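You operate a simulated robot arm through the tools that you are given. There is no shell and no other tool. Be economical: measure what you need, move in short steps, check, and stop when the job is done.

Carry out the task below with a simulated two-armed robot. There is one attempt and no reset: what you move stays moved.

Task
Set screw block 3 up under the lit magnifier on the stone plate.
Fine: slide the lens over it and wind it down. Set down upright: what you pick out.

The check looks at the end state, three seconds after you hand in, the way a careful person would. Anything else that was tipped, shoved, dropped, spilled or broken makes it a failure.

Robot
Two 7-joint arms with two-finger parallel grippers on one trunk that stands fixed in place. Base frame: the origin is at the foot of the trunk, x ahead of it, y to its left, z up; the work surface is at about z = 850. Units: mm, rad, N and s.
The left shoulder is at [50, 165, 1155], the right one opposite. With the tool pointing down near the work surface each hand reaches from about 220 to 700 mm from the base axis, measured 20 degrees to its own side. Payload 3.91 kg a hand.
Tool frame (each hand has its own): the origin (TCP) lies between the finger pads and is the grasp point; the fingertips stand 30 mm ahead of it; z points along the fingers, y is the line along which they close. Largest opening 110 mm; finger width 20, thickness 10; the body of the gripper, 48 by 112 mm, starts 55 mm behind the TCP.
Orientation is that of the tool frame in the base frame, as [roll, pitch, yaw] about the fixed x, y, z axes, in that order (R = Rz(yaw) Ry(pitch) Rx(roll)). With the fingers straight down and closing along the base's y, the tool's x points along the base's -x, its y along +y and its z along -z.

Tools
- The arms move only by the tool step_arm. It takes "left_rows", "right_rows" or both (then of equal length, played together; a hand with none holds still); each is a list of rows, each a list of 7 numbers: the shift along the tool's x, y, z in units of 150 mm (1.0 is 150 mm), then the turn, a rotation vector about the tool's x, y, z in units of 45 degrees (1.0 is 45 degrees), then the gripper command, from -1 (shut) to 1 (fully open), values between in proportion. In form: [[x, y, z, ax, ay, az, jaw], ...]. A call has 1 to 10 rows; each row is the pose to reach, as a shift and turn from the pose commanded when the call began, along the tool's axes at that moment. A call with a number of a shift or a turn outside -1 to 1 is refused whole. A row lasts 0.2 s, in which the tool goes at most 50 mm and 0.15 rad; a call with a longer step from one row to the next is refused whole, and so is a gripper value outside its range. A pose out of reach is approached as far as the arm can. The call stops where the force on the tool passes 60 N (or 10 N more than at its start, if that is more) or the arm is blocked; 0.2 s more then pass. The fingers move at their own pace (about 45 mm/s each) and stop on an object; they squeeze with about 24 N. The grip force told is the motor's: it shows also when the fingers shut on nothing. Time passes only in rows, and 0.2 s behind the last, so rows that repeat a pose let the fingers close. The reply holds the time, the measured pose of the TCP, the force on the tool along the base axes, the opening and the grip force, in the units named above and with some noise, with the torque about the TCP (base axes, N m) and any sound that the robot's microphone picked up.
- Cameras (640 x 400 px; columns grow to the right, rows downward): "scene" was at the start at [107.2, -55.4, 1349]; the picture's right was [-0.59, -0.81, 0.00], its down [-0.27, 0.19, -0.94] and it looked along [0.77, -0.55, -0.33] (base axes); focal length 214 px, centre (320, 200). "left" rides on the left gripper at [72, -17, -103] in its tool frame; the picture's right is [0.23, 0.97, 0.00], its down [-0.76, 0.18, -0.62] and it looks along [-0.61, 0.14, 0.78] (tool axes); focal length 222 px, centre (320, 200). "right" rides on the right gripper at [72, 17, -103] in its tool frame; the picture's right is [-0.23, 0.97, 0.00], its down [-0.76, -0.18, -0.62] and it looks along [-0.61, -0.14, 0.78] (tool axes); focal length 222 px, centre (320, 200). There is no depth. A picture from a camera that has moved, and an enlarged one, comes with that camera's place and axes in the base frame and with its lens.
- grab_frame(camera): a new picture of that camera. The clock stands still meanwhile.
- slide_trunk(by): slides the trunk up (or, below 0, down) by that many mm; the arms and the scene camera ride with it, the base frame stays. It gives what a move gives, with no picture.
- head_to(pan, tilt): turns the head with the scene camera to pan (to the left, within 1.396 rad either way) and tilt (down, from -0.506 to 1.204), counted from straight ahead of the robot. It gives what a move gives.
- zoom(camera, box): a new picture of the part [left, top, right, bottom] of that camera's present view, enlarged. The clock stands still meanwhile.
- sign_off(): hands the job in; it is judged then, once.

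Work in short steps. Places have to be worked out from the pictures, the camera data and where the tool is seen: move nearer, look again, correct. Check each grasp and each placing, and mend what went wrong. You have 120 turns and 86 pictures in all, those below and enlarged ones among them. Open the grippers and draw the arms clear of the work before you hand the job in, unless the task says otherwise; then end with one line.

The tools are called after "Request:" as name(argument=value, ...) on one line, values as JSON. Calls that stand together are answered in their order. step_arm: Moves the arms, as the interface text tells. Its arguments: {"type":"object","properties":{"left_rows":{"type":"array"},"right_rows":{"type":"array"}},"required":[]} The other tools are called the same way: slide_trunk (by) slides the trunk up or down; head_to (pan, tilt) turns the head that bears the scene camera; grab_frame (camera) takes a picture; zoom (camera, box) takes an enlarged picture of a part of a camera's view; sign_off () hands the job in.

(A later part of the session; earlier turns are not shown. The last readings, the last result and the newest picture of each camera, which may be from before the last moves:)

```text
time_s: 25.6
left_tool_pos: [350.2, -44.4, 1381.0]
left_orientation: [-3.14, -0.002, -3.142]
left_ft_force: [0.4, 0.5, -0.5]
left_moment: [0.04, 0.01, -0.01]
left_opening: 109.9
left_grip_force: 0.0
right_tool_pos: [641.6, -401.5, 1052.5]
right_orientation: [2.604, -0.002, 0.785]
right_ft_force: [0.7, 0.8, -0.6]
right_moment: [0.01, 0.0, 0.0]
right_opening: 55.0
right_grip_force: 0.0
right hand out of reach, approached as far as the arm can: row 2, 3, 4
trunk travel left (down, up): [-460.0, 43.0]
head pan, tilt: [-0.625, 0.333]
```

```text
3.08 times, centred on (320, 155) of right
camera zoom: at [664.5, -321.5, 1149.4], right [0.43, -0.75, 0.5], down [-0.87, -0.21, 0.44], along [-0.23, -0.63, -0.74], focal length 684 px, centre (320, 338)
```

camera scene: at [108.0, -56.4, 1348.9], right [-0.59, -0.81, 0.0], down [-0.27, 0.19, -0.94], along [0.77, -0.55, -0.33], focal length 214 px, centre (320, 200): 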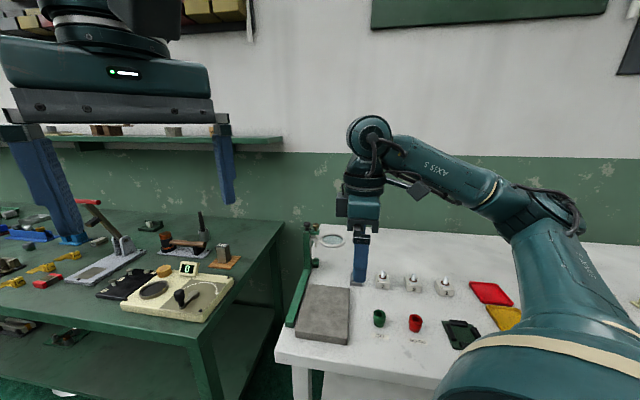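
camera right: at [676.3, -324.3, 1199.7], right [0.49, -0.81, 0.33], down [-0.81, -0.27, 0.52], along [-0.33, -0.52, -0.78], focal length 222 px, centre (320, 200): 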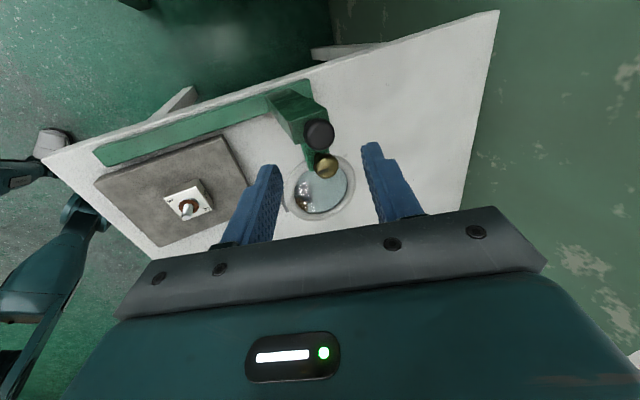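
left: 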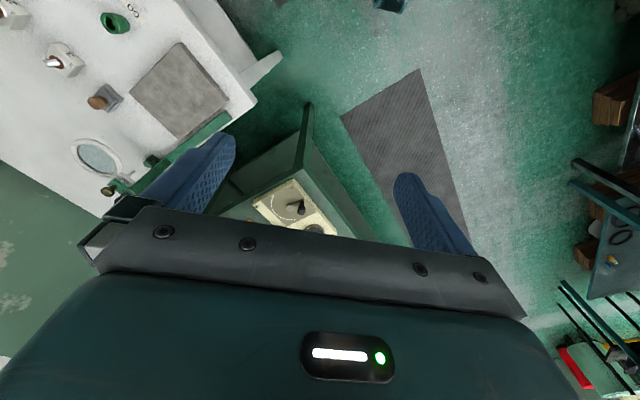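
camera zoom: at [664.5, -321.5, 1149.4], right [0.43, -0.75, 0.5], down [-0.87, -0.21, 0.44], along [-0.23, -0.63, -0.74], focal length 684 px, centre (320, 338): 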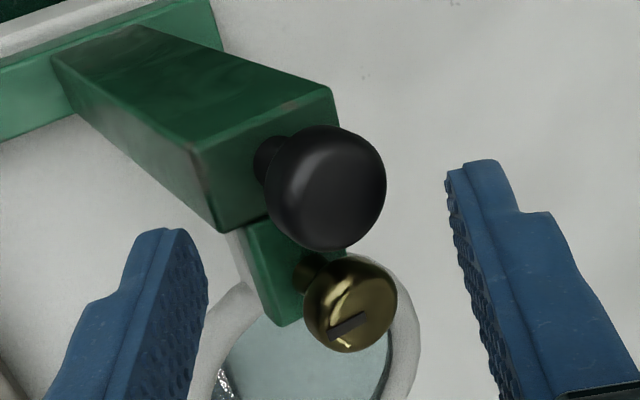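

The yaw near 0.78 is blocked by joint limits out here, since more tilt gained nothing. The natural yaw (tool x back toward me) should reach further, and there I can squeeze both knob heads together from outside, closing across the rail. I'll back off first.

Request:
step_arm(right_rows=[[0, 0, -0.2, 0, 0, 0, 0], [0, 0, -0.45, 0, 0, 0, 0], [0, -0.2, -0.7, 0.15, 0, 0, 0], [0, -0.4, -0.8, 0.3, 0, 0, 0], [0, -0.5, -0.8, 0.45, 0, 0, 0], [0, -0.6, -0.8, 0.6, 0, 0, 0], [0, -0.6, -0.8, 0.684, 0, 0, 0]])

Request:
step_arm(right_rows=[[0, 0, 0, 0, 0, -0.17, 0.6], [0, 0, 0, 0, 0, -0.34, 0.6], [0, 0, 0, 0, 0, -0.51, 0.6], [0, 0, 0, 0, 0, -0.68, 0.6], [0, 0, 0, 0, 0, -0.85, 0.6], [0, 0, 0, 0, 0, -1, 0.6]])

Request:
step_arm(right_rows=[[0, 0, 0, 0, 0, -0.17, 0.6], [0, 0, 0, 0, 0, -0.34, 0.6], [0, 0, 0, 0, 0, -0.51, 0.6], [0, 0, 0, 0, 0, -0.68, 0.6], [0, 0, 0, 0, 0, -0.85, 0.6], [0, 0, 0, 0, 0, -1, 0.6]])

```text
time_s: 27.2
left_tool_pos: [349.4, -44.1, 1381.7]
left_orientation: [-3.141, -0.002, 3.14]
left_ft_force: [0.1, 0.1, -0.8]
left_moment: [0.0, 0.01, -0.03]
left_opening: 110.1
left_grip_force: 0.0
right_tool_pos: [542.2, -301.9, 1110.1]
right_orientation: [3.14, -0.001, 0.788]
right_ft_force: [1.1, -0.4, 0.2]
right_moment: [-0.02, 0.02, -0.03]
right_opening: 54.9
right_grip_force: 0.1
trunk travel left (down, up): [-460.0, 43.0]
head pan, tilt: [-0.625, 0.333]
```

```text
time_s: 28.6
left_tool_pos: [349.8, -43.9, 1381.7]
left_orientation: [-3.139, -0.001, 3.14]
left_ft_force: [0.2, -0.7, -0.4]
left_moment: [0.0, -0.01, -0.03]
left_opening: 110.1
left_grip_force: 0.0
right_tool_pos: [541.4, -301.7, 1108.3]
right_orientation: [3.138, 0.001, 1.574]
right_ft_force: [0.4, 0.8, 0.2]
right_moment: [0.03, -0.01, 0.0]
right_opening: 88.0
right_grip_force: 0.1
trunk travel left (down, up): [-460.0, 43.0]
head pan, tilt: [-0.625, 0.333]
```

```text
time_s: 30.0
left_tool_pos: [349.6, -43.8, 1382.3]
left_orientation: [-3.14, -0.001, 3.14]
left_ft_force: [0.3, -0.4, -0.5]
left_moment: [0.04, 0.03, -0.01]
left_opening: 110.0
left_grip_force: 0.1
right_tool_pos: [542.4, -301.5, 1108.5]
right_orientation: [3.14, 0.003, 2.359]
right_ft_force: [-0.7, 0.1, 0.2]
right_moment: [-0.02, 0.02, -0.01]
right_opening: 88.1
right_grip_force: 0.0
trunk travel left (down, up): [-460.0, 43.0]
head pan, tilt: [-0.625, 0.333]
```

The hand is back in the natural yaw, jaws at 88 mm. I'll tilt 30° outward and move to a hover in front of the two knobs.

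Request:
step_arm(right_rows=[[-0.15, 0, 0, 0, -0.12, 0, 0.6], [-0.3, 0, 0, 0, -0.25, 0, 0.6], [-0.45, 0, 0, 0, -0.38, 0, 0.6], [-0.6, -0.01, 0.05, 0, -0.51, 0, 0.6], [-0.75, -0.015, 0.1, 0, -0.6, 0, 0.6], [-0.887, -0.015, 0.15, 0, -0.667, 0, 0.6]])

Request:
zoom(camera="right", box=[220, 90, 420, 230])

```text
time_s: 31.4
left_tool_pos: [349.5, -44.2, 1382.3]
left_orientation: [-3.141, -0.001, 3.139]
left_ft_force: [0.7, -0.3, 0.9]
left_moment: [0.0, 0.03, 0.03]
left_opening: 110.0
left_grip_force: 0.1
right_tool_pos: [634.9, -399.3, 1085.4]
right_orientation: [3.139, 0.526, 2.355]
right_ft_force: [0.1, 0.3, -1.2]
right_moment: [0.01, 0.04, -0.02]
right_opening: 87.8
right_grip_force: 0.1
trunk travel left (down, up): [-460.0, 43.0]
head pan, tilt: [-0.625, 0.333]
```

```text
2.86 times, centred on (320, 160) of right
camera zoom: at [564.8, -305.7, 1138.3], right [0.83, 0.55, 0.12], down [0.12, -0.37, 0.92], along [0.55, -0.75, -0.37], focal length 635 px, centre (320, 314)
```

zoom: 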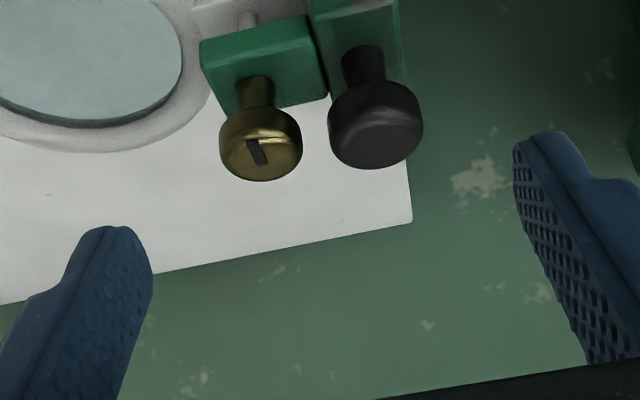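

The reach is fine now. The knobs are at u≈757, v≈151 and 182, about 61 mm ahead of the TCP and centred. I'll advance 44 mm so the pads cover both heads.

Request:
step_arm(right_rows=[[0.03, 0, 0.1, 0, 0, 0, 0.6], [0.04, 0.005, 0.2, 0, 0, 0, 0.6], [0.04, 0.005, 0.295, 0, 0, 0, 0.6]])

Request:
zoom(camera="right", box=[220, 90, 420, 230])

Request:
zoom(camera="scene", box=[290, 220, 350, 270])

```text
time_s: 32.2
left_tool_pos: [349.9, -44.0, 1381.9]
left_orientation: [-3.14, -0.002, 3.139]
left_ft_force: [-0.2, -0.3, 0.8]
left_moment: [-0.02, 0.0, -0.01]
left_opening: 110.0
left_grip_force: 0.1
right_tool_pos: [641.3, -411.9, 1048.6]
right_orientation: [3.138, 0.525, 2.357]
right_ft_force: [0.5, -0.1, 0.4]
right_moment: [-0.04, 0.02, -0.01]
right_opening: 88.4
right_grip_force: 0.0
right hand out of reach, approached as far as the arm can: row 3
trunk travel left (down, up): [-460.0, 43.0]
head pan, tilt: [-0.625, 0.333]
```

```text
2.86 times, centred on (320, 160) of right
camera zoom: at [571.0, -317.4, 1100.3], right [0.83, 0.55, 0.12], down [0.12, -0.37, 0.92], along [0.55, -0.75, -0.37], focal length 635 px, centre (320, 314)
```

zoom: 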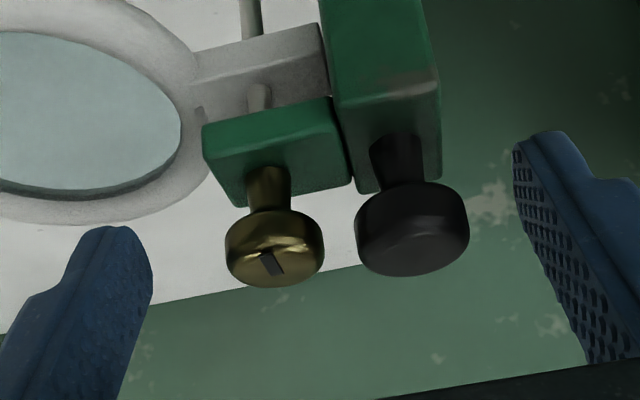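

```text
8.00 times, centred on (320, 245) of scene
camera zoom: at [107.2, -55.6, 1434.0], right [-0.59, -0.81, 0.0], down [-0.27, 0.19, -0.94], along [0.77, -0.55, -0.33], focal length 1716 px, centre (320, -160)
```

zoom: 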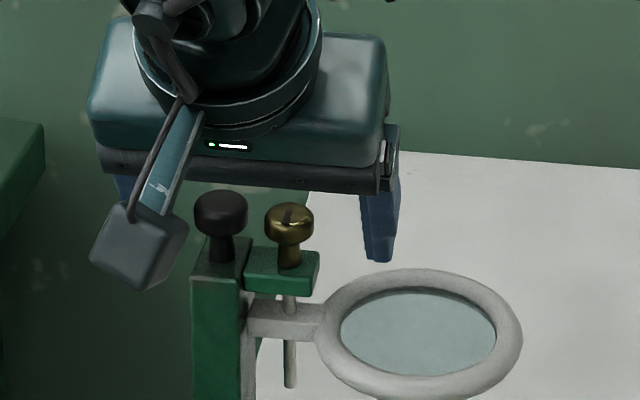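

The knobs now lie between the fingers, about 23 mm ahead of the TCP and 5 mm toward +v. I'll centre, add slight tilt, and close on both heads.

Request:
step_arm(right_rows=[[0, 0.03, 0.0, 0, -0.08, 0, 0.6], [0, 0.035, 0.03, 0, -0.1, 0, 0.6], [0, 0.035, 0.03, 0, -0.1, 0, 0.2], [0, 0.035, 0.03, 0, -0.1, 0, -0.2], [0, 0.035, 0.03, 0, -0.1, 0, -0.2]])

Request:
zoom(camera="right", box=[220, 90, 420, 230])

```text
time_s: 33.4
left_tool_pos: [349.6, -42.9, 1381.5]
left_orientation: [-3.138, -0.001, -3.141]
left_ft_force: [-0.2, 0.7, 0.6]
left_moment: [0.01, 0.02, -0.01]
left_opening: 109.7
left_grip_force: 0.1
right_tool_pos: [644.2, -405.8, 1046.2]
right_orientation: [3.137, 0.603, 2.357]
right_ft_force: [7.1, 6.3, -1.3]
right_moment: [0.03, -0.25, 0.04]
right_opening: 52.2
right_grip_force: 35.0
right hand out of reach, approached as far as the arm can: row 2, 3, 4, 5
trunk travel left (down, up): [-460.0, 43.0]
head pan, tilt: [-0.625, 0.333]
```

```text
2.86 times, centred on (320, 160) of right
camera zoom: at [571.5, -310.9, 1089.8], right [0.82, 0.56, 0.13], down [0.07, -0.32, 0.94], along [0.57, -0.76, -0.3], focal length 635 px, centre (320, 314)
```

zoom: 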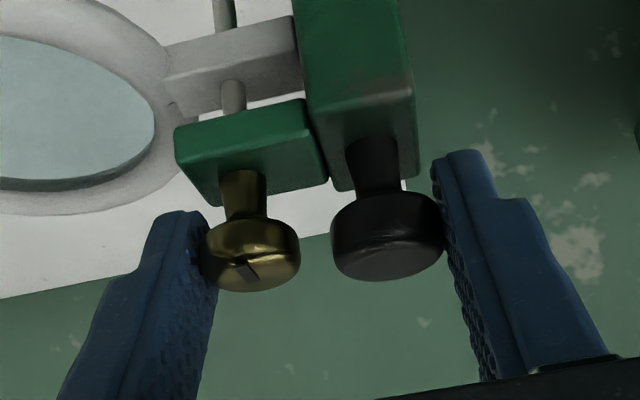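

Both heads are clamped at 52 mm opening. I'll pull 20 mm along the rail toward the robot and see whether the column follows.

Request:
step_arm(right_rows=[[0.035, 0, -0.024, 0, 0, 0, -0.4], [0.07, 0, -0.048, 0, 0, 0, -0.4], [0.11, 0, -0.0756, 0, 0, 0, -0.4]])

Request:
zoom(camera="right", box=[220, 90, 420, 230])

Request:
zoom(camera="scene", box=[280, 210, 370, 290])

```text
time_s: 34.2
left_tool_pos: [351.2, -42.8, 1379.5]
left_orientation: [-3.139, -0.003, 3.141]
left_ft_force: [0.8, -0.6, -0.7]
left_moment: [-0.02, -0.03, 0.0]
left_opening: 110.3
left_grip_force: 0.1
right_tool_pos: [629.3, -393.2, 1046.0]
right_orientation: [3.141, 0.603, 2.358]
right_ft_force: [10.4, 10.2, -3.6]
right_moment: [0.33, -0.52, 0.04]
right_opening: 52.0
right_grip_force: 45.1
trunk travel left (down, up): [-460.0, 43.0]
head pan, tilt: [-0.625, 0.333]
```

```text
2.86 times, centred on (320, 160) of right
camera zoom: at [557.5, -296.4, 1089.9], right [0.82, 0.56, 0.13], down [0.07, -0.32, 0.94], along [0.57, -0.77, -0.3], focal length 635 px, centre (320, 314)
```

zoom: 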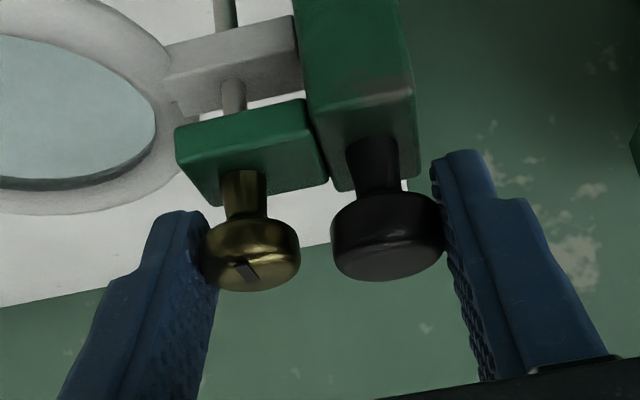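

```text
5.00 times, centred on (325, 250) of scene
camera zoom: at [108.9, -54.2, 1433.9], right [-0.59, -0.81, 0.0], down [-0.27, 0.19, -0.94], along [0.77, -0.55, -0.33], focal length 1072 px, centre (295, -50)
```

zoom: 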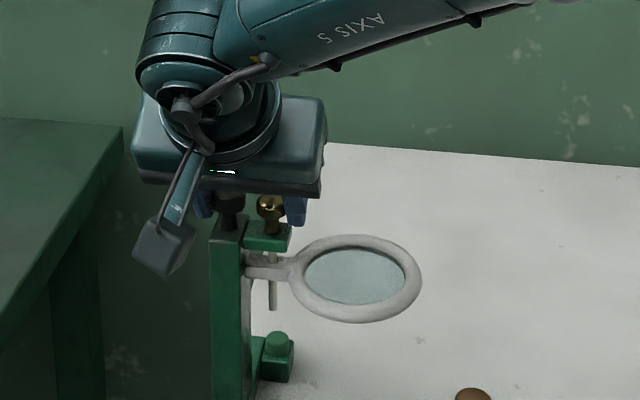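

The column slides with the hand. I'll continue 75 mm further with a slight lateral easing.

Request:
step_arm(right_rows=[[0.082, 0.01, -0.0567, 0, 0, 0, -0.4], [0.165, 0.015, -0.1134, 0, 0, 0, -0.4], [0.247, 0.015, -0.17, 0, 0, 0, -0.4], [0.33, 0.015, -0.227, 0, 0, 0, -0.4], [0.412, 0.015, -0.2835, 0, 0, 0, -0.4]])

Request:
zoom(camera="scene", box=[270, 210, 390, 330])

```text
time_s: 35.4
left_tool_pos: [349.8, -44.5, 1382.3]
left_orientation: [-3.141, -0.002, 3.141]
left_ft_force: [0.2, -1.2, -0.2]
left_moment: [-0.01, -0.01, 0.01]
left_opening: 110.2
left_grip_force: 0.0
right_tool_pos: [578.3, -340.7, 1046.9]
right_orientation: [-3.14, 0.604, 2.358]
right_ft_force: [1.6, 1.6, -1.0]
right_moment: [0.03, 0.41, -0.13]
right_opening: 52.1
right_grip_force: 45.5
trunk travel left (down, up): [-460.0, 43.0]
head pan, tilt: [-0.625, 0.333]
```

```text
3.33 times, centred on (330, 270) of scene
camera zoom: at [107.5, -55.3, 1434.0], right [-0.59, -0.81, 0.0], down [-0.27, 0.19, -0.94], along [0.77, -0.55, -0.33], focal length 715 px, centre (287, -33)
```

zoom: 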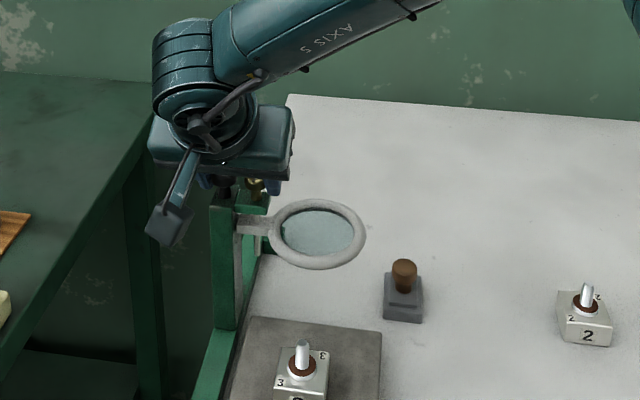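

The lens is now about 73 mm short of the block. I'll pull 70 mm more, then check the alignment.

Request:
step_arm(right_rows=[[0.077, 0, -0.053, 0, 0, 0, -0.4], [0.154, 0, -0.106, 0, 0, 0, -0.4], [0.231, 0, -0.159, 0, 0, 0, -0.4], [0.308, 0, -0.212, 0, 0, 0, -0.4], [0.385, 0, -0.265, 0, 0, 0, -0.4]])

Request:
zoom(camera="scene", box=[270, 220, 390, 340])

Request:
grab_frame(camera="left")

```text
time_s: 36.6
left_tool_pos: [350.5, -44.2, 1381.6]
left_orientation: [-3.138, -0.002, 3.141]
left_ft_force: [-1.0, 0.2, -1.3]
left_moment: [-0.04, 0.0, 0.01]
left_opening: 110.0
left_grip_force: 0.1
right_tool_pos: [526.4, -292.3, 1046.7]
right_orientation: [3.141, 0.601, 2.357]
right_ft_force: [1.9, 1.7, -7.4]
right_moment: [-0.75, -0.64, -0.13]
right_opening: 52.2
right_grip_force: 45.1
trunk travel left (down, up): [-460.0, 43.0]
head pan, tilt: [-0.625, 0.333]
```

```text
3.33 times, centred on (330, 280) of scene
camera zoom: at [108.1, -55.4, 1433.8], right [-0.59, -0.81, 0.0], down [-0.27, 0.19, -0.94], along [0.77, -0.55, -0.33], focal length 715 px, centre (287, -67)
```

zoom: 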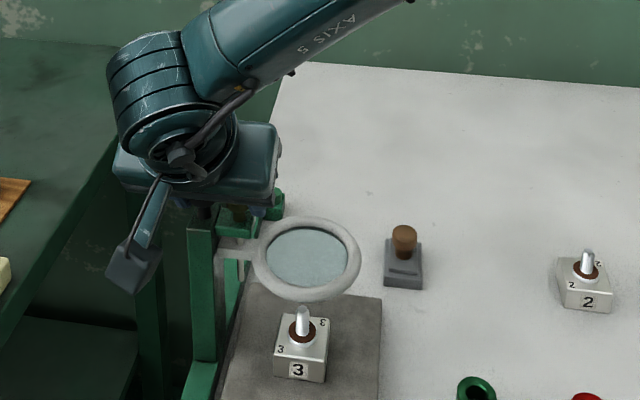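

```text
41 pictures are left
camera left: at [277.4, -61.2, 1485.0], right [-0.23, 0.97, 0.0], down [0.76, 0.18, 0.62], along [0.6, 0.14, -0.78], focal length 222 px, centre (320, 200)
```

left: 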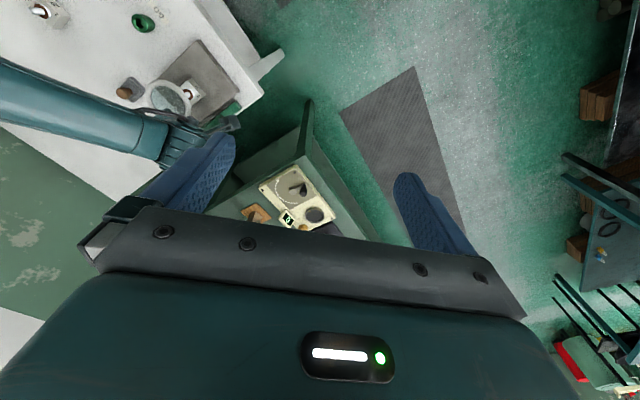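

The lens now computes to about (480,-341), right over the block. I'll release the knobs, back off, and take a look from above.

Request:
step_arm(right_rows=[[0, 0, 0, 0, 0, 0, 0.6], [0, 0, 0, 0, 0, 0, 0.6], [0, 0, -0.1, 0, 0, 0, 0.6], [0, 0, -0.3, 0, 0, 0, 0.6], [0, 0, -0.5, 0, 0.1, 0, 0.6], [0, 0, -0.7, 0, 0.2, 0, 0.6]])

Request:
grab_frame(camera="right")

Request:
zoom(camera="scene", box=[280, 220, 380, 320])

```text
time_s: 38.0
left_tool_pos: [350.3, -45.1, 1382.1]
left_orientation: [-3.141, -0.001, 3.14]
left_ft_force: [-0.3, 0.0, 0.1]
left_moment: [-0.01, 0.0, 0.03]
left_opening: 110.1
left_grip_force: 0.1
right_tool_pos: [483.3, -245.6, 1134.2]
right_orientation: [3.14, 0.446, 2.357]
right_ft_force: [0.7, -0.7, 0.4]
right_moment: [0.0, 0.01, 0.0]
right_opening: 87.9
right_grip_force: 0.1
trunk travel left (down, up): [-460.0, 43.0]
head pan, tilt: [-0.625, 0.333]
```

```text
40 pictures are left
camera right: at [417.0, -156.5, 1195.6], right [0.83, 0.54, 0.1], down [0.17, -0.42, 0.89], along [0.53, -0.72, -0.44], focal length 222 px, centre (320, 200)
```

right: 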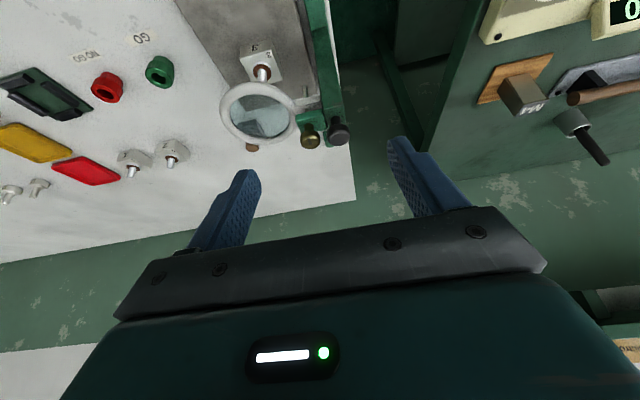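

```text
4.00 times, centred on (330, 270) of scene
camera zoom: at [106.7, -55.1, 1434.1], right [-0.59, -0.81, 0.0], down [-0.27, 0.19, -0.94], along [0.77, -0.55, -0.33], focal length 858 px, centre (280, -80)
```

zoom: 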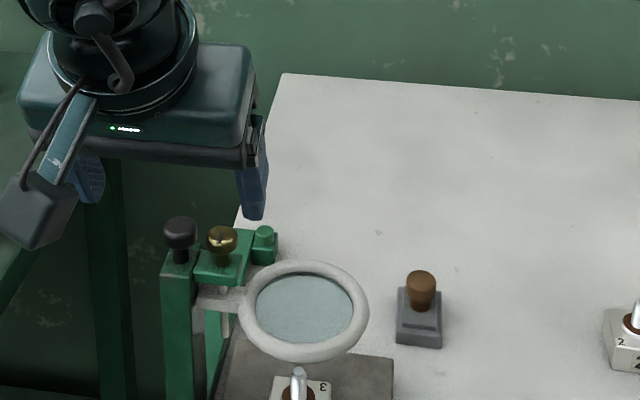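

The lens sits over the block within a few mm, and the brass screw is now at about (525,-307,1030). Before winding I'll enlarge the green box left at the back of the rail, which may be the lamp switch.

Request:
zoom(camera="scene", box=[315, 245, 365, 285])

Request:
zoom(camera="right", box=[210, 30, 370, 160])

```text
10.00 times, centred on (340, 265) of scene
camera zoom: at [106.7, -55.1, 1434.1], right [-0.59, -0.81, 0.0], down [-0.27, 0.19, -0.94], along [0.77, -0.55, -0.33], focal length 2145 px, centre (120, -450)
```

zoom: 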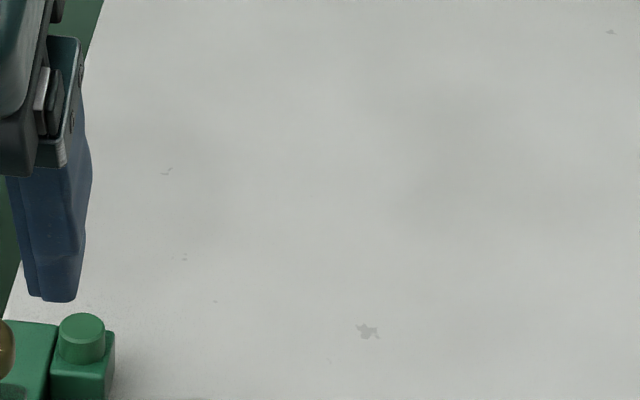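

```text
3.08 times, centred on (290, 95) of right
camera zoom: at [417.0, -156.5, 1195.6], right [0.83, 0.54, 0.1], down [0.17, -0.42, 0.89], along [0.53, -0.72, -0.44], focal length 684 px, centre (412, 523)
```

zoom: 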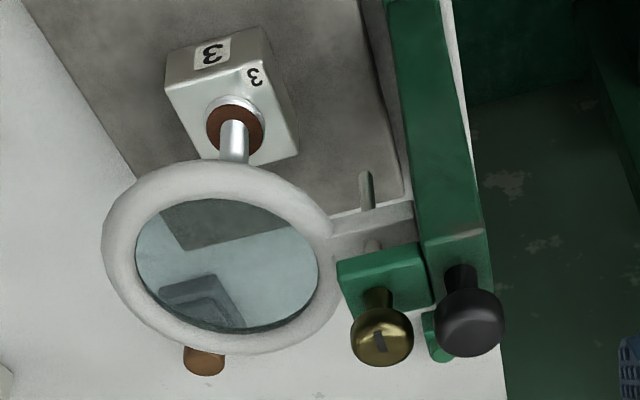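

That box has a round push button on top, so it is probably the lamp switch, at about (678,-445,876). I'll press it with closed fingertips, using yaw π with a forward tilt so the hand stays clear of the column. First I untilt, yaw back and close the jaws at height.

Request:
step_arm(right_rows=[[0, 0, -0.1, 0, 0.15, 0, -1], [0, 0, -0.1, 0, 0.3, 0, -1], [0, 0, -0.1, 0, 0.45, 0, -1], [0, 0, -0.1, 0, 0.568, 0, -1]])

Request:
step_arm(right_rows=[[0, -0.15, 0, 0, 0, -0.17, -1], [0, -0.3, 0, 0, 0, -0.34, -1], [0, -0.45, 0, 0, 0, -0.51, -1], [0, -0.6, 0, 0, 0, -0.68, -1], [0, -0.75, 0, 0, 0, -0.85, -1], [0, -0.9, 0, 0, 0, -1, -1]])

```text
time_s: 39.0
left_tool_pos: [350.2, -43.8, 1382.0]
left_orientation: [-3.14, -0.003, -3.142]
left_ft_force: [-0.1, -1.2, -0.2]
left_moment: [0.0, -0.01, -0.02]
left_opening: 109.8
left_grip_force: 0.0
right_tool_pos: [481.6, -243.8, 1147.7]
right_orientation: [3.14, -0.001, 2.359]
right_ft_force: [0.2, 0.1, -0.1]
right_moment: [0.01, 0.03, -0.02]
right_opening: 0.0
right_grip_force: 0.0
trunk travel left (down, up): [-460.0, 43.0]
head pan, tilt: [-0.625, 0.333]
```

```text
time_s: 40.4
left_tool_pos: [348.3, -44.5, 1382.0]
left_orientation: [-3.14, -0.001, 3.14]
left_ft_force: [0.0, -0.7, 0.3]
left_moment: [0.02, 0.0, -0.04]
left_opening: 110.3
left_grip_force: 0.1
right_tool_pos: [384.5, -338.4, 1145.9]
right_orientation: [-3.141, 0.001, -3.137]
right_ft_force: [-0.5, -0.5, 0.3]
right_moment: [0.03, 0.02, -0.01]
right_opening: 0.0
right_grip_force: 24.1
trunk travel left (down, up): [-460.0, 43.0]
head pan, tilt: [-0.625, 0.333]
```

Next I move out to (534,-445) with a 30° forward tilt, then lower the trunk so the shoulder suits the low target.

Request:
step_arm(right_rows=[[-0.17, -0.12, 0, 0, -0.12, 0, -1], [-0.33, -0.24, 0, 0, -0.24, 0, -1], [-0.5, -0.36, 0, 0, -0.36, 0, -1], [-0.67, -0.48, 0, 0, -0.48, 0, -1], [-0.83, -0.6, 0, 0, -0.58, 0, -1], [-1, -0.71, 0, 0, -0.667, 0, -1]])

Request:
slide_trunk(by=-120)

Request:
grab_frame(camera="right")

```text
time_s: 41.8
left_tool_pos: [348.6, -44.1, 1380.7]
left_orientation: [-3.14, -0.002, -3.142]
left_ft_force: [0.0, 1.3, -0.2]
left_moment: [0.02, 0.0, 0.03]
left_opening: 110.0
left_grip_force: 0.0
right_tool_pos: [536.2, -448.1, 1147.5]
right_orientation: [-3.14, 0.527, -3.141]
right_ft_force: [0.1, -0.3, 0.5]
right_moment: [-0.03, 0.02, 0.0]
right_opening: 0.0
right_grip_force: 23.7
trunk travel left (down, up): [-460.0, 43.0]
head pan, tilt: [-0.625, 0.333]
```

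```text
time_s: 43.3
left_tool_pos: [349.7, -42.9, 1261.7]
left_orientation: [-3.139, -0.002, 3.14]
left_ft_force: [-0.9, -0.1, -0.3]
left_moment: [0.01, 0.0, -0.02]
left_opening: 110.1
left_grip_force: 0.0
right_tool_pos: [536.2, -447.2, 1028.3]
right_orientation: [3.14, 0.525, 3.14]
right_ft_force: [0.8, -0.1, -0.2]
right_moment: [0.04, 0.01, 0.0]
right_opening: 0.0
right_grip_force: 23.9
trunk travel left (down, up): [-340.0, 163.0]
head pan, tilt: [-0.625, 0.333]
```

```text
36 pictures are left
camera right: at [421.5, -429.5, 1080.6], right [0.2, 0.97, 0.11], down [0.35, -0.18, 0.92], along [0.92, -0.14, -0.37], focal length 222 px, centre (320, 200)
```

right: 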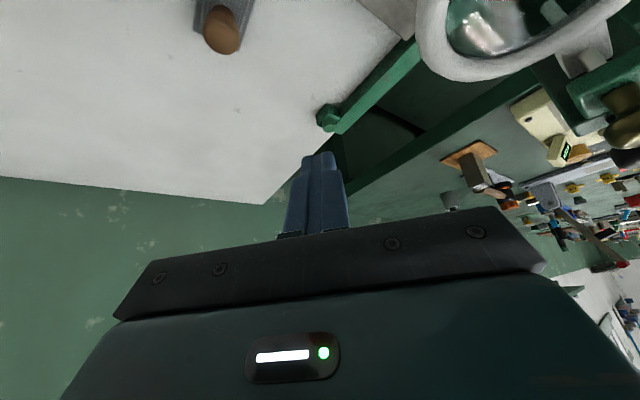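

The green box is visible at the end of the rail. I'll enlarge it to refine its position.

Request:
zoom(camera="right", box=[285, 85, 385, 155])

```text
5.71 times, centred on (335, 120) of right
camera zoom: at [421.5, -429.5, 1080.6], right [0.2, 0.97, 0.11], down [0.35, -0.18, 0.92], along [0.92, -0.14, -0.37], focal length 1269 px, centre (234, 657)
```

zoom: 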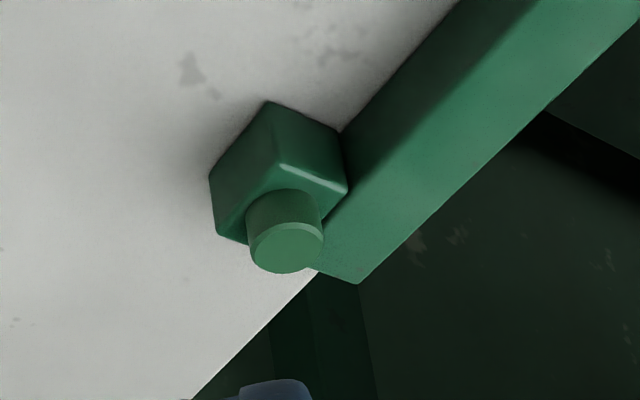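

It is clearly a push button, top at about (675,-443,876). I'll move to a hover about 35 mm short of it.

Request:
step_arm(right_rows=[[-0.12, 0.01, 0.25, 0, 0, 0, -1], [-0.24, 0.02, 0.5, 0, 0, 0, -1], [-0.347, 0.03, 0.72, 0, 0, 0, -1], [-0.347, 0.03, 0.917, 0, 0, 0, -1]])

Request:
zoom(camera="right", box=[260, 85, 400, 205])

```text
time_s: 44.3
left_tool_pos: [349.6, -42.4, 1261.7]
left_orientation: [-3.137, -0.002, 3.14]
left_ft_force: [0.1, -0.1, -0.1]
left_moment: [0.01, 0.01, 0.0]
left_opening: 110.1
left_grip_force: 0.0
right_tool_pos: [642.5, -436.0, 938.1]
right_orientation: [-3.14, 0.529, 3.141]
right_ft_force: [-0.2, -0.3, -0.2]
right_moment: [-0.02, 0.0, -0.01]
right_opening: 0.0
right_grip_force: 24.1
right hand out of reach, approached as far as the arm can: row 4
trunk travel left (down, up): [-340.0, 163.0]
head pan, tilt: [-0.625, 0.333]
```

```text
3.33 times, centred on (330, 145) of right
camera zoom: at [528.3, -417.8, 990.3], right [0.2, 0.97, 0.11], down [0.34, -0.18, 0.92], along [0.92, -0.14, -0.37], focal length 740 px, centre (287, 383)
```

zoom: 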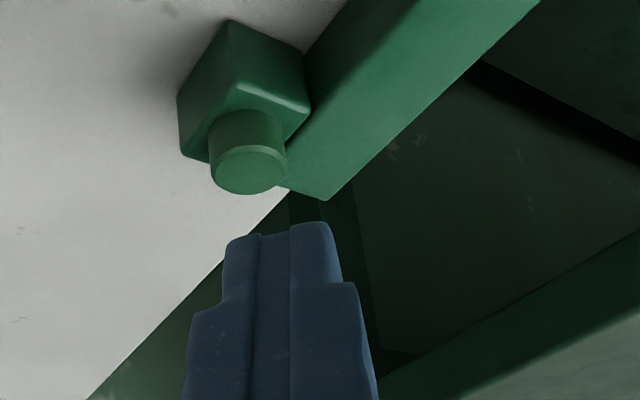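

The hand is at the edge of reach, so I'll tilt 14° more and come to about 20 mm off the button.

Request:
step_arm(right_rows=[[0.03, -0.02, 0, 0, -0.11, 0, -1], [0.06, -0.043, 0.05, 0, -0.22, 0, -1], [0.107, -0.043, 0.1, 0, -0.31, 0, -1], [0.107, -0.043, 0.138, 0, -0.31, 0, -1]])

Request:
zoom(camera="right", box=[260, 85, 400, 205])

```text
time_s: 45.3
left_tool_pos: [348.8, -44.1, 1261.4]
left_orientation: [-3.139, -0.001, 3.14]
left_ft_force: [-0.2, 0.5, 0.8]
left_moment: [0.01, 0.01, -0.03]
left_opening: 110.1
left_grip_force: 0.2
right_tool_pos: [638.2, -442.6, 912.1]
right_orientation: [3.141, 0.77, -3.141]
right_ft_force: [0.1, 0.1, 0.2]
right_moment: [0.03, -0.02, 0.0]
right_opening: 0.2
right_grip_force: 23.9
trunk travel left (down, up): [-340.0, 163.0]
head pan, tilt: [-0.625, 0.333]
```

```text
3.33 times, centred on (330, 145) of right
camera zoom: at [514.2, -424.2, 934.8], right [0.16, 0.97, 0.16], down [0.11, -0.18, 0.98], along [0.98, -0.14, -0.14], focal length 740 px, centre (287, 383)
```

zoom: 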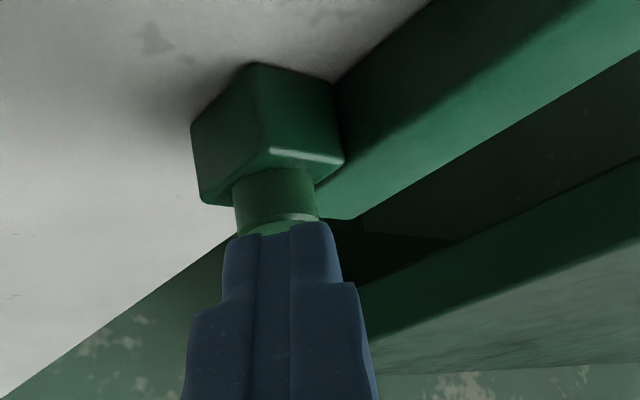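

The fingertip is lined up over the button. I'll move over it and push straight down in small rows.

Request:
step_arm(right_rows=[[-0.067, 0, 0.065, 0, 0, 0, -1], [-0.044, 0, 0.089, 0, 0, 0, -1], [-0.034, 0, 0.099, 0, 0, 0, -1], [-0.025, 0, 0.108, 0, 0, 0, -1], [-0.016, 0, 0.118, 0, 0, 0, -1]])

Request:
zoom(camera="scene", box=[270, 190, 390, 310])

```text
time_s: 46.5
left_tool_pos: [348.6, -43.7, 1262.7]
left_orientation: [-3.14, 0.001, 3.138]
left_ft_force: [-0.7, -0.6, 0.1]
left_moment: [0.02, 0.01, 0.0]
left_opening: 109.8
left_grip_force: 0.2
right_tool_pos: [652.7, -442.0, 903.1]
right_orientation: [-3.139, 0.776, -3.141]
right_ft_force: [-2.3, -1.8, 13.5]
right_moment: [-0.07, -0.12, 0.06]
right_opening: 0.2
right_grip_force: 24.6
trunk travel left (down, up): [-340.0, 163.0]
head pan, tilt: [-0.625, 0.333]
heard: click
```

```text
3.33 times, centred on (330, 250) of scene
camera zoom: at [105.4, -54.6, 1314.4], right [-0.59, -0.81, 0.0], down [-0.26, 0.19, -0.95], along [0.77, -0.55, -0.33], focal length 715 px, centre (287, 33)
```

zoom: 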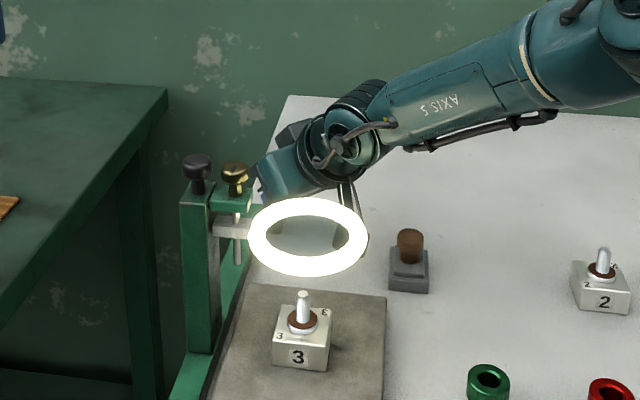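

A click, and the ring lamp is on. I'll retreat straight up, then back, and confirm it stays lit.

Request:
step_arm(right_rows=[[-0.093, 0, -0.096, 0, 0, 0, -1], [-0.25, -0.05, -0.26, 0, 0, 0, -1], [-0.2, -0.05, -0.45, 0, 0.1, 0, -1], [-0.15, -0.05, -0.7, 0, 0.25, 0, -1], [-0.05, -0.05, -0.85, 0, 0.4, 0, -1]])

Request:
slide_trunk(by=80)

Request:
zoom(camera="scene", box=[270, 190, 390, 310])

```text
time_s: 47.7
left_tool_pos: [349.3, -44.1, 1261.9]
left_orientation: [-3.141, -0.002, 3.138]
left_ft_force: [0.5, 1.2, 0.1]
left_moment: [-0.03, -0.01, -0.02]
left_opening: 110.0
left_grip_force: 0.1
right_tool_pos: [568.3, -449.7, 996.6]
right_orientation: [-3.141, 0.453, 3.141]
right_ft_force: [-0.5, 0.3, 0.0]
right_moment: [0.01, 0.01, -0.03]
right_opening: 0.0
right_grip_force: 23.9
trunk travel left (down, up): [-340.0, 163.0]
head pan, tilt: [-0.625, 0.333]
```

```text
time_s: 48.9
left_tool_pos: [350.1, -43.9, 1342.2]
left_orientation: [-3.139, -0.003, 3.14]
left_ft_force: [-0.6, -0.9, -1.1]
left_moment: [0.01, 0.01, 0.0]
left_opening: 109.9
left_grip_force: 0.0
right_tool_pos: [569.6, -450.3, 1076.1]
right_orientation: [3.141, 0.453, -3.141]
right_ft_force: [-0.3, 0.1, -0.4]
right_moment: [0.0, -0.02, 0.01]
right_opening: 0.0
right_grip_force: 23.7
trunk travel left (down, up): [-420.0, 83.0]
head pan, tilt: [-0.625, 0.333]
```

```text
3.33 times, centred on (330, 250) of scene
camera zoom: at [107.4, -55.5, 1394.0], right [-0.59, -0.81, 0.0], down [-0.27, 0.19, -0.94], along [0.77, -0.55, -0.33], focal length 715 px, centre (287, 33)
```

zoom: 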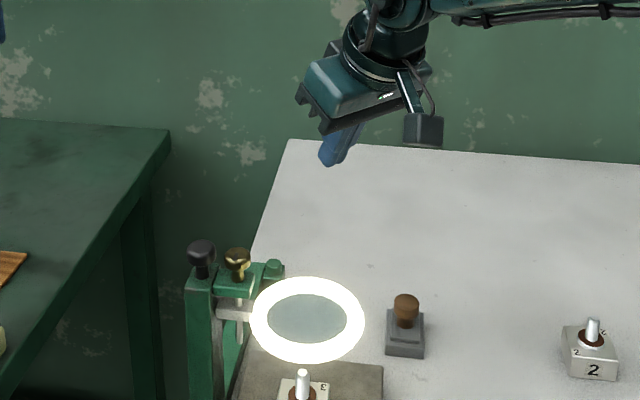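

The lamp stays lit. Now the focus screw: I'll untilt and rise, then move above the brass knob while turning toward a yaw whose closing axis clears the black knob.

Request:
step_arm(right_rows=[[-0.05, 0, -0.1, 0, 0.15, 0, -0.3], [-0.1, 0, -0.2, 0, 0.3, 0, -0.3], [-0.15, 0, -0.3, 0, 0.45, 0, -0.3], [-0.175, 0, -0.36, 0, 0.577, 0, -0.3]])

Request:
step_arm(right_rows=[[0.05, 0.16, 0, 0, 0, 0.17, -0.3], [0.1, 0.32, 0, 0, 0, 0.34, -0.3], [0.15, 0.48, 0, 0, 0, 0.51, -0.3], [0.2, 0.64, 0, 0, 0, 0.68, -0.3], [0.25, 0.8, 0, 0, 0, 0.85, -0.3], [0.3, 0.95, 0, 0, 0, 1, -0.3]])

Request:
step_arm(right_rows=[[0, 0, 0, 0, 0, 0.17, -0.3], [0, 0, 0, 0, 0, 0.34, -0.3], [0, 0, 0, 0, 0, 0.51, -0.3], [0, 0, 0, 0, 0, 0.68, -0.3], [0, 0, 0, 0, 0, 0.85, -0.3], [0, 0, 0, 0, 0, 1, -0.3]])

```text
time_s: 49.9
left_tool_pos: [350.6, -44.6, 1341.4]
left_orientation: [-3.139, -0.001, 3.14]
left_ft_force: [-1.0, 0.2, 0.0]
left_moment: [0.01, 0.0, 0.01]
left_opening: 110.1
left_grip_force: 0.0
right_tool_pos: [550.1, -431.3, 1135.8]
right_orientation: [-3.14, 0.002, 3.14]
right_ft_force: [-0.4, -0.2, -0.2]
right_moment: [-0.02, -0.02, -0.02]
right_opening: 38.6
right_grip_force: 0.1
right hand out of reach, approached as far as the arm can: row 3, 4
trunk travel left (down, up): [-420.0, 83.0]
head pan, tilt: [-0.625, 0.333]
```

```text
time_s: 51.3
left_tool_pos: [349.9, -44.3, 1342.0]
left_orientation: [-3.138, -0.002, 3.141]
left_ft_force: [-0.3, -0.2, 0.0]
left_moment: [0.04, -0.02, 0.0]
left_opening: 110.0
left_grip_force: 0.2
right_tool_pos: [502.3, -290.5, 1136.5]
right_orientation: [3.141, -0.001, 2.354]
right_ft_force: [-0.2, 0.4, 0.0]
right_moment: [0.0, -0.05, -0.03]
right_opening: 38.8
right_grip_force: 0.0
trunk travel left (down, up): [-420.0, 83.0]
head pan, tilt: [-0.625, 0.333]
```

```text
time_s: 52.7
left_tool_pos: [348.8, -43.7, 1341.1]
left_orientation: [-3.139, -0.002, 3.139]
left_ft_force: [-0.1, 0.7, -0.1]
left_moment: [-0.03, -0.01, 0.01]
left_opening: 110.0
left_grip_force: 0.0
right_tool_pos: [504.8, -288.6, 1133.9]
right_orientation: [3.14, 0.0, 1.569]
right_ft_force: [-0.9, 0.0, 0.3]
right_moment: [-0.03, 0.0, 0.0]
right_opening: 38.7
right_grip_force: 0.1
trunk travel left (down, up): [-420.0, 83.0]
head pan, tilt: [-0.625, 0.333]
```

Now I turn to yaw 0.785 (closing axis along the rail) directly above the brass knob, tips at about 1055, and take a picture to align.

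Request:
step_arm(right_rows=[[-0.03, 0.03, 0, 0, 0, 0.17, -0.3], [-0.06, 0.07, 0.05, 0, 0, 0.34, -0.3], [-0.09, 0.1, 0.1, 0, 0, 0.51, -0.3], [-0.12, 0.133, 0.16, 0, 0, 0.68, -0.3], [-0.12, 0.133, 0.24, 0, 0, 0.85, -0.3], [-0.12, 0.133, 0.3, 0, 0, 1, -0.3]])

Request:
zoom(camera="right", box=[220, 90, 420, 230])

Request:
zoom(camera="scene", box=[275, 210, 365, 300])

```text
time_s: 54.1
left_tool_pos: [348.9, -43.7, 1342.1]
left_orientation: [-3.14, -0.004, 3.139]
left_ft_force: [-0.6, 0.9, 0.1]
left_moment: [-0.01, -0.03, 0.0]
left_opening: 109.8
left_grip_force: 0.0
right_tool_pos: [523.9, -307.5, 1089.1]
right_orientation: [-3.141, -0.001, 0.784]
right_ft_force: [0.6, 0.3, 0.1]
right_moment: [-0.02, -0.03, 0.01]
right_opening: 38.6
right_grip_force: 0.0
trunk travel left (down, up): [-420.0, 83.0]
head pan, tilt: [-0.625, 0.333]
```

```text
2.86 times, centred on (320, 160) of right
camera zoom: at [587.1, -266.7, 1191.9], right [0.53, -0.85, 0.0], down [-0.67, -0.41, 0.62], along [-0.53, -0.33, -0.78], focal length 635 px, centre (320, 314)
```

zoom: 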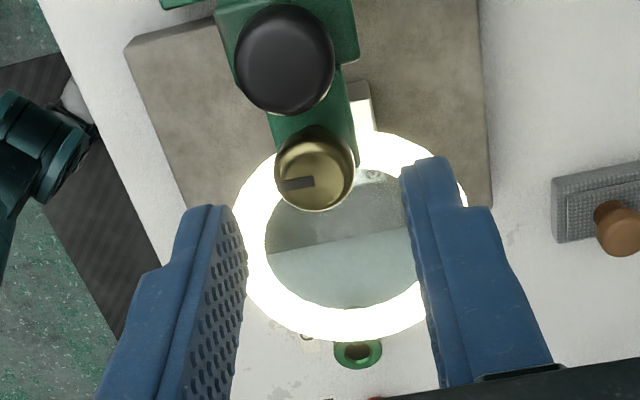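

```text
4.44 times, centred on (320, 255) of scene
camera zoom: at [107.3, -55.4, 1394.0], right [-0.59, -0.81, 0.0], down [-0.27, 0.19, -0.94], along [0.77, -0.55, -0.33], focal length 953 px, centre (320, -44)
```

zoom: 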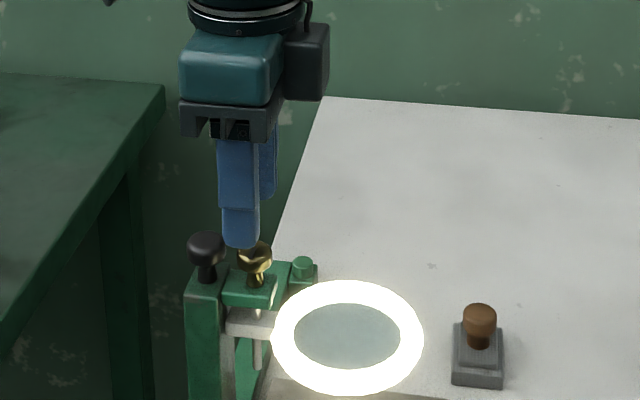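

The brass knob centre is about (521,-306). I'll pre-turn 27° anticlockwise, correct 3 mm, and lower so the pads cover the knob head.

Request:
step_arm(right_rows=[[0, -0.01, 0, 0, 0, -0.17, -0.3], [-0.007, -0.02, 0, 0, 0, -0.34, -0.3], [-0.007, -0.02, 0.05, 0, 0, -0.51, -0.3], [-0.007, -0.02, 0.12, 0, 0, -0.61, -0.3], [-0.007, -0.02, 0.2, 0, 0, -0.61, -0.3], [-0.007, -0.02, 0.26, 0, 0, -0.61, -0.3]])

Request:
zoom(camera="right", box=[220, 90, 420, 230])

```text
time_s: 55.5
left_tool_pos: [350.3, -44.0, 1342.3]
left_orientation: [-3.139, -0.001, -3.14]
left_ft_force: [-0.1, 0.4, -0.3]
left_moment: [0.0, -0.02, 0.03]
left_opening: 109.9
left_grip_force: 0.0
right_tool_pos: [522.5, -305.8, 1049.9]
right_orientation: [3.14, -0.001, 1.265]
right_ft_force: [0.4, 0.3, 0.5]
right_moment: [0.0, -0.03, -0.01]
right_opening: 38.5
right_grip_force: 0.0
trunk travel left (down, up): [-420.0, 83.0]
head pan, tilt: [-0.625, 0.333]
```

```text
2.86 times, centred on (320, 160) of right
camera zoom: at [559.5, -240.8, 1152.9], right [0.86, -0.51, 0.0], down [-0.4, -0.67, 0.62], along [-0.32, -0.54, -0.78], focal length 635 px, centre (320, 314)
```

zoom: 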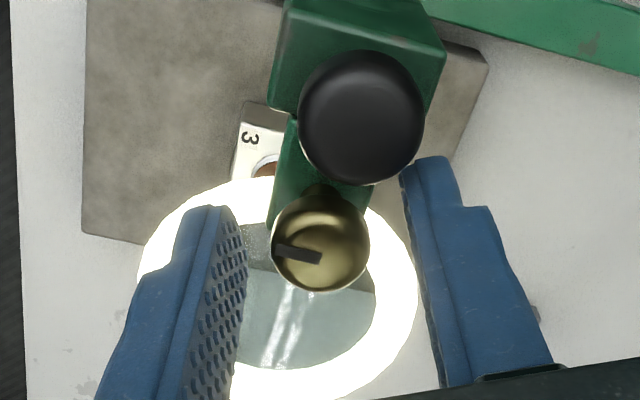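

The knob is centred between the fingers. I'll close and turn clockwise 45° as a test.

Request:
step_arm(right_rows=[[0, 0, 0, 0, 0, 0, -1], [0, 0, 0, 0, 0, 0, -1], [0, 0, 0, 0, 0, 0.17, -1], [0, 0, 0, 0, 0, 0.34, -1], [0, 0, 0, 0, 0, 0.51, -1], [0, 0, 0, 0, 0, 0.68, -1], [0, 0, 0, 0, 0, 0.85, -1], [0, 0, 0, 0, 0, 1, -1]])

Request:
zoom(camera="scene", box=[285, 230, 355, 300])

Request:
zoom(camera="right", box=[220, 90, 420, 230])

```text
time_s: 57.3
left_tool_pos: [349.8, -45.0, 1342.7]
left_orientation: [-3.14, -0.003, -3.141]
left_ft_force: [0.1, -0.5, -0.1]
left_moment: [0.01, -0.01, -0.02]
left_opening: 109.8
left_grip_force: 0.1
right_tool_pos: [522.9, -306.5, 1049.8]
right_orientation: [-3.141, -0.001, 0.478]
right_ft_force: [-1.0, -0.6, -0.9]
right_moment: [-0.14, 0.12, 0.0]
right_opening: 21.2
right_grip_force: 45.0
trunk travel left (down, up): [-420.0, 83.0]
head pan, tilt: [-0.625, 0.333]
```

```text
5.71 times, centred on (320, 265) of scene
camera zoom: at [107.1, -55.5, 1394.0], right [-0.59, -0.81, 0.0], down [-0.27, 0.19, -0.94], along [0.77, -0.55, -0.33], focal length 1226 px, centre (320, -171)
```

zoom: 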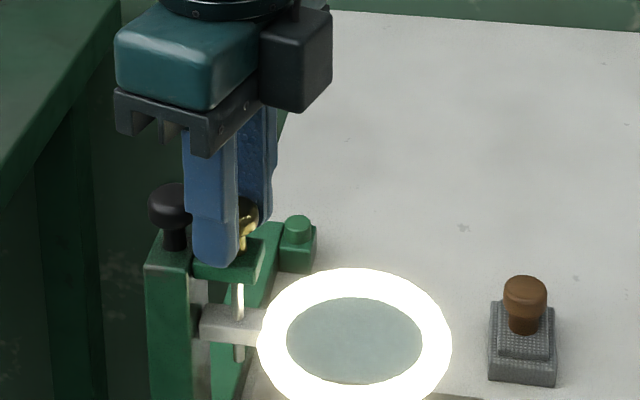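

```text
2.86 times, centred on (320, 160) of right
camera zoom: at [593.9, -286.6, 1153.0], right [0.25, -0.97, 0.0], down [-0.76, -0.19, 0.62], along [-0.6, -0.15, -0.78], focal length 635 px, centre (320, 314)
```

zoom: 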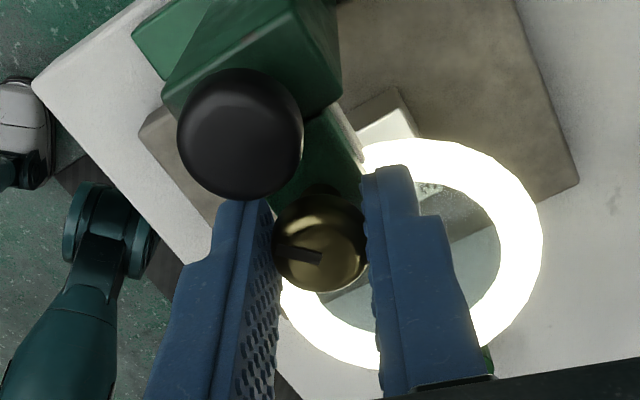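

The knob turned with the fingers and the lens dropped about 11 mm, from z≈988 to 977, so clockwise is down and the lead is coarse. I'll turn about 15° more and look at the clearance to the screw.

Request:
step_arm(right_rows=[[0, 0, 0, 0, 0, 0.12, -1], [0, 0, 0, 0, 0, 0.24, -1], [0, 0, 0, 0, 0, 0.34, -1]])

Request:
zoom(camera="scene", box=[285, 240, 365, 320])

```text
time_s: 58.1
left_tool_pos: [350.1, -44.5, 1342.5]
left_orientation: [-3.139, -0.003, 3.138]
left_ft_force: [-0.8, 0.0, 0.4]
left_moment: [-0.04, 0.02, 0.0]
left_opening: 110.2
left_grip_force: 0.1
right_tool_pos: [522.1, -306.3, 1050.1]
right_orientation: [-3.141, -0.002, 0.212]
right_ft_force: [0.4, -0.3, -4.5]
right_moment: [-0.03, -0.1, 0.01]
right_opening: 21.1
right_grip_force: 45.4
trunk travel left (down, up): [-420.0, 83.0]
head pan, tilt: [-0.625, 0.333]
```

```text
5.00 times, centred on (325, 280) of scene
camera zoom: at [107.6, -55.5, 1393.9], right [-0.59, -0.81, 0.0], down [-0.27, 0.19, -0.94], along [0.77, -0.55, -0.33], focal length 1072 px, centre (295, -200)
```

zoom: 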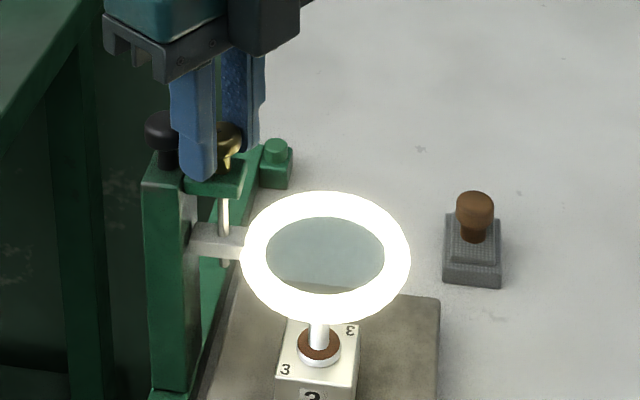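

The lens is now at about 970 and the screw top is near 934. A short length of rod still shows below the arm, so there is travel left. I'll open, turn back 45°, and look before the next stroke.

Request:
step_arm(right_rows=[[0, 0, 0, 0, 0, 0, -0.3], [0, 0, 0, 0, 0, 0, -0.3], [0, 0, 0, 0, 0, -0.17, -0.3], [0, 0, 0, 0, 0, -0.34, -0.3], [0, 0, 0, 0, 0, -0.51, -0.3], [0, 0, 0, 0, 0, -0.68, -0.3], [0, 0, 0, 0, 0, -0.85, -0.3], [0, 0, 0, 0, 0, -1, -0.3]])

Request:
zoom(camera="right", box=[180, 50, 420, 220])

Request:
zoom(camera="scene", box=[290, 250, 340, 300])

```text
time_s: 59.9
left_tool_pos: [349.5, -43.9, 1341.3]
left_orientation: [-3.14, -0.002, 3.141]
left_ft_force: [0.7, 0.3, -0.7]
left_moment: [0.03, 0.04, 0.0]
left_opening: 110.0
left_grip_force: 0.2
right_tool_pos: [521.5, -304.8, 1050.4]
right_orientation: [3.139, -0.002, 1.0]
right_ft_force: [0.8, -0.2, 0.1]
right_moment: [0.04, -0.01, -0.02]
right_opening: 38.4
right_grip_force: 0.1
trunk travel left (down, up): [-420.0, 83.0]
head pan, tilt: [-0.625, 0.333]
```

```text
2.35 times, centred on (300, 135) of right
camera zoom: at [574.6, -252.9, 1153.1], right [0.7, -0.72, 0.0], down [-0.56, -0.55, 0.62], along [-0.45, -0.43, -0.78], focal length 523 px, centre (367, 353)
```

zoom: 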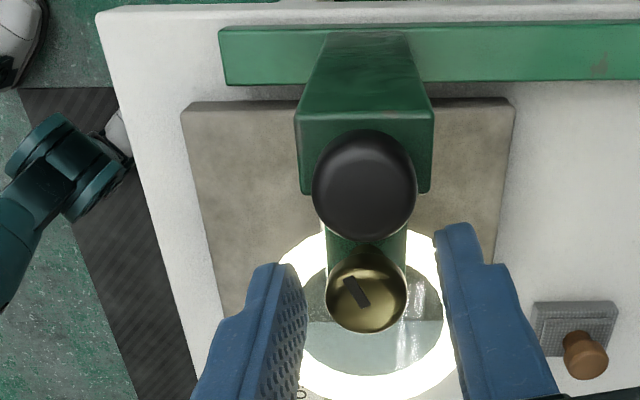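

```text
8.00 times, centred on (315, 275) of scene
camera zoom: at [107.2, -55.4, 1394.0], right [-0.59, -0.81, 0.0], down [-0.27, 0.19, -0.94], along [0.77, -0.55, -0.33], focal length 1716 px, centre (360, -400)
```

zoom: 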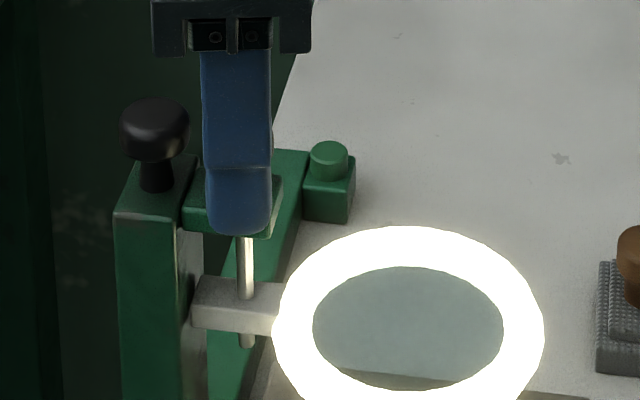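

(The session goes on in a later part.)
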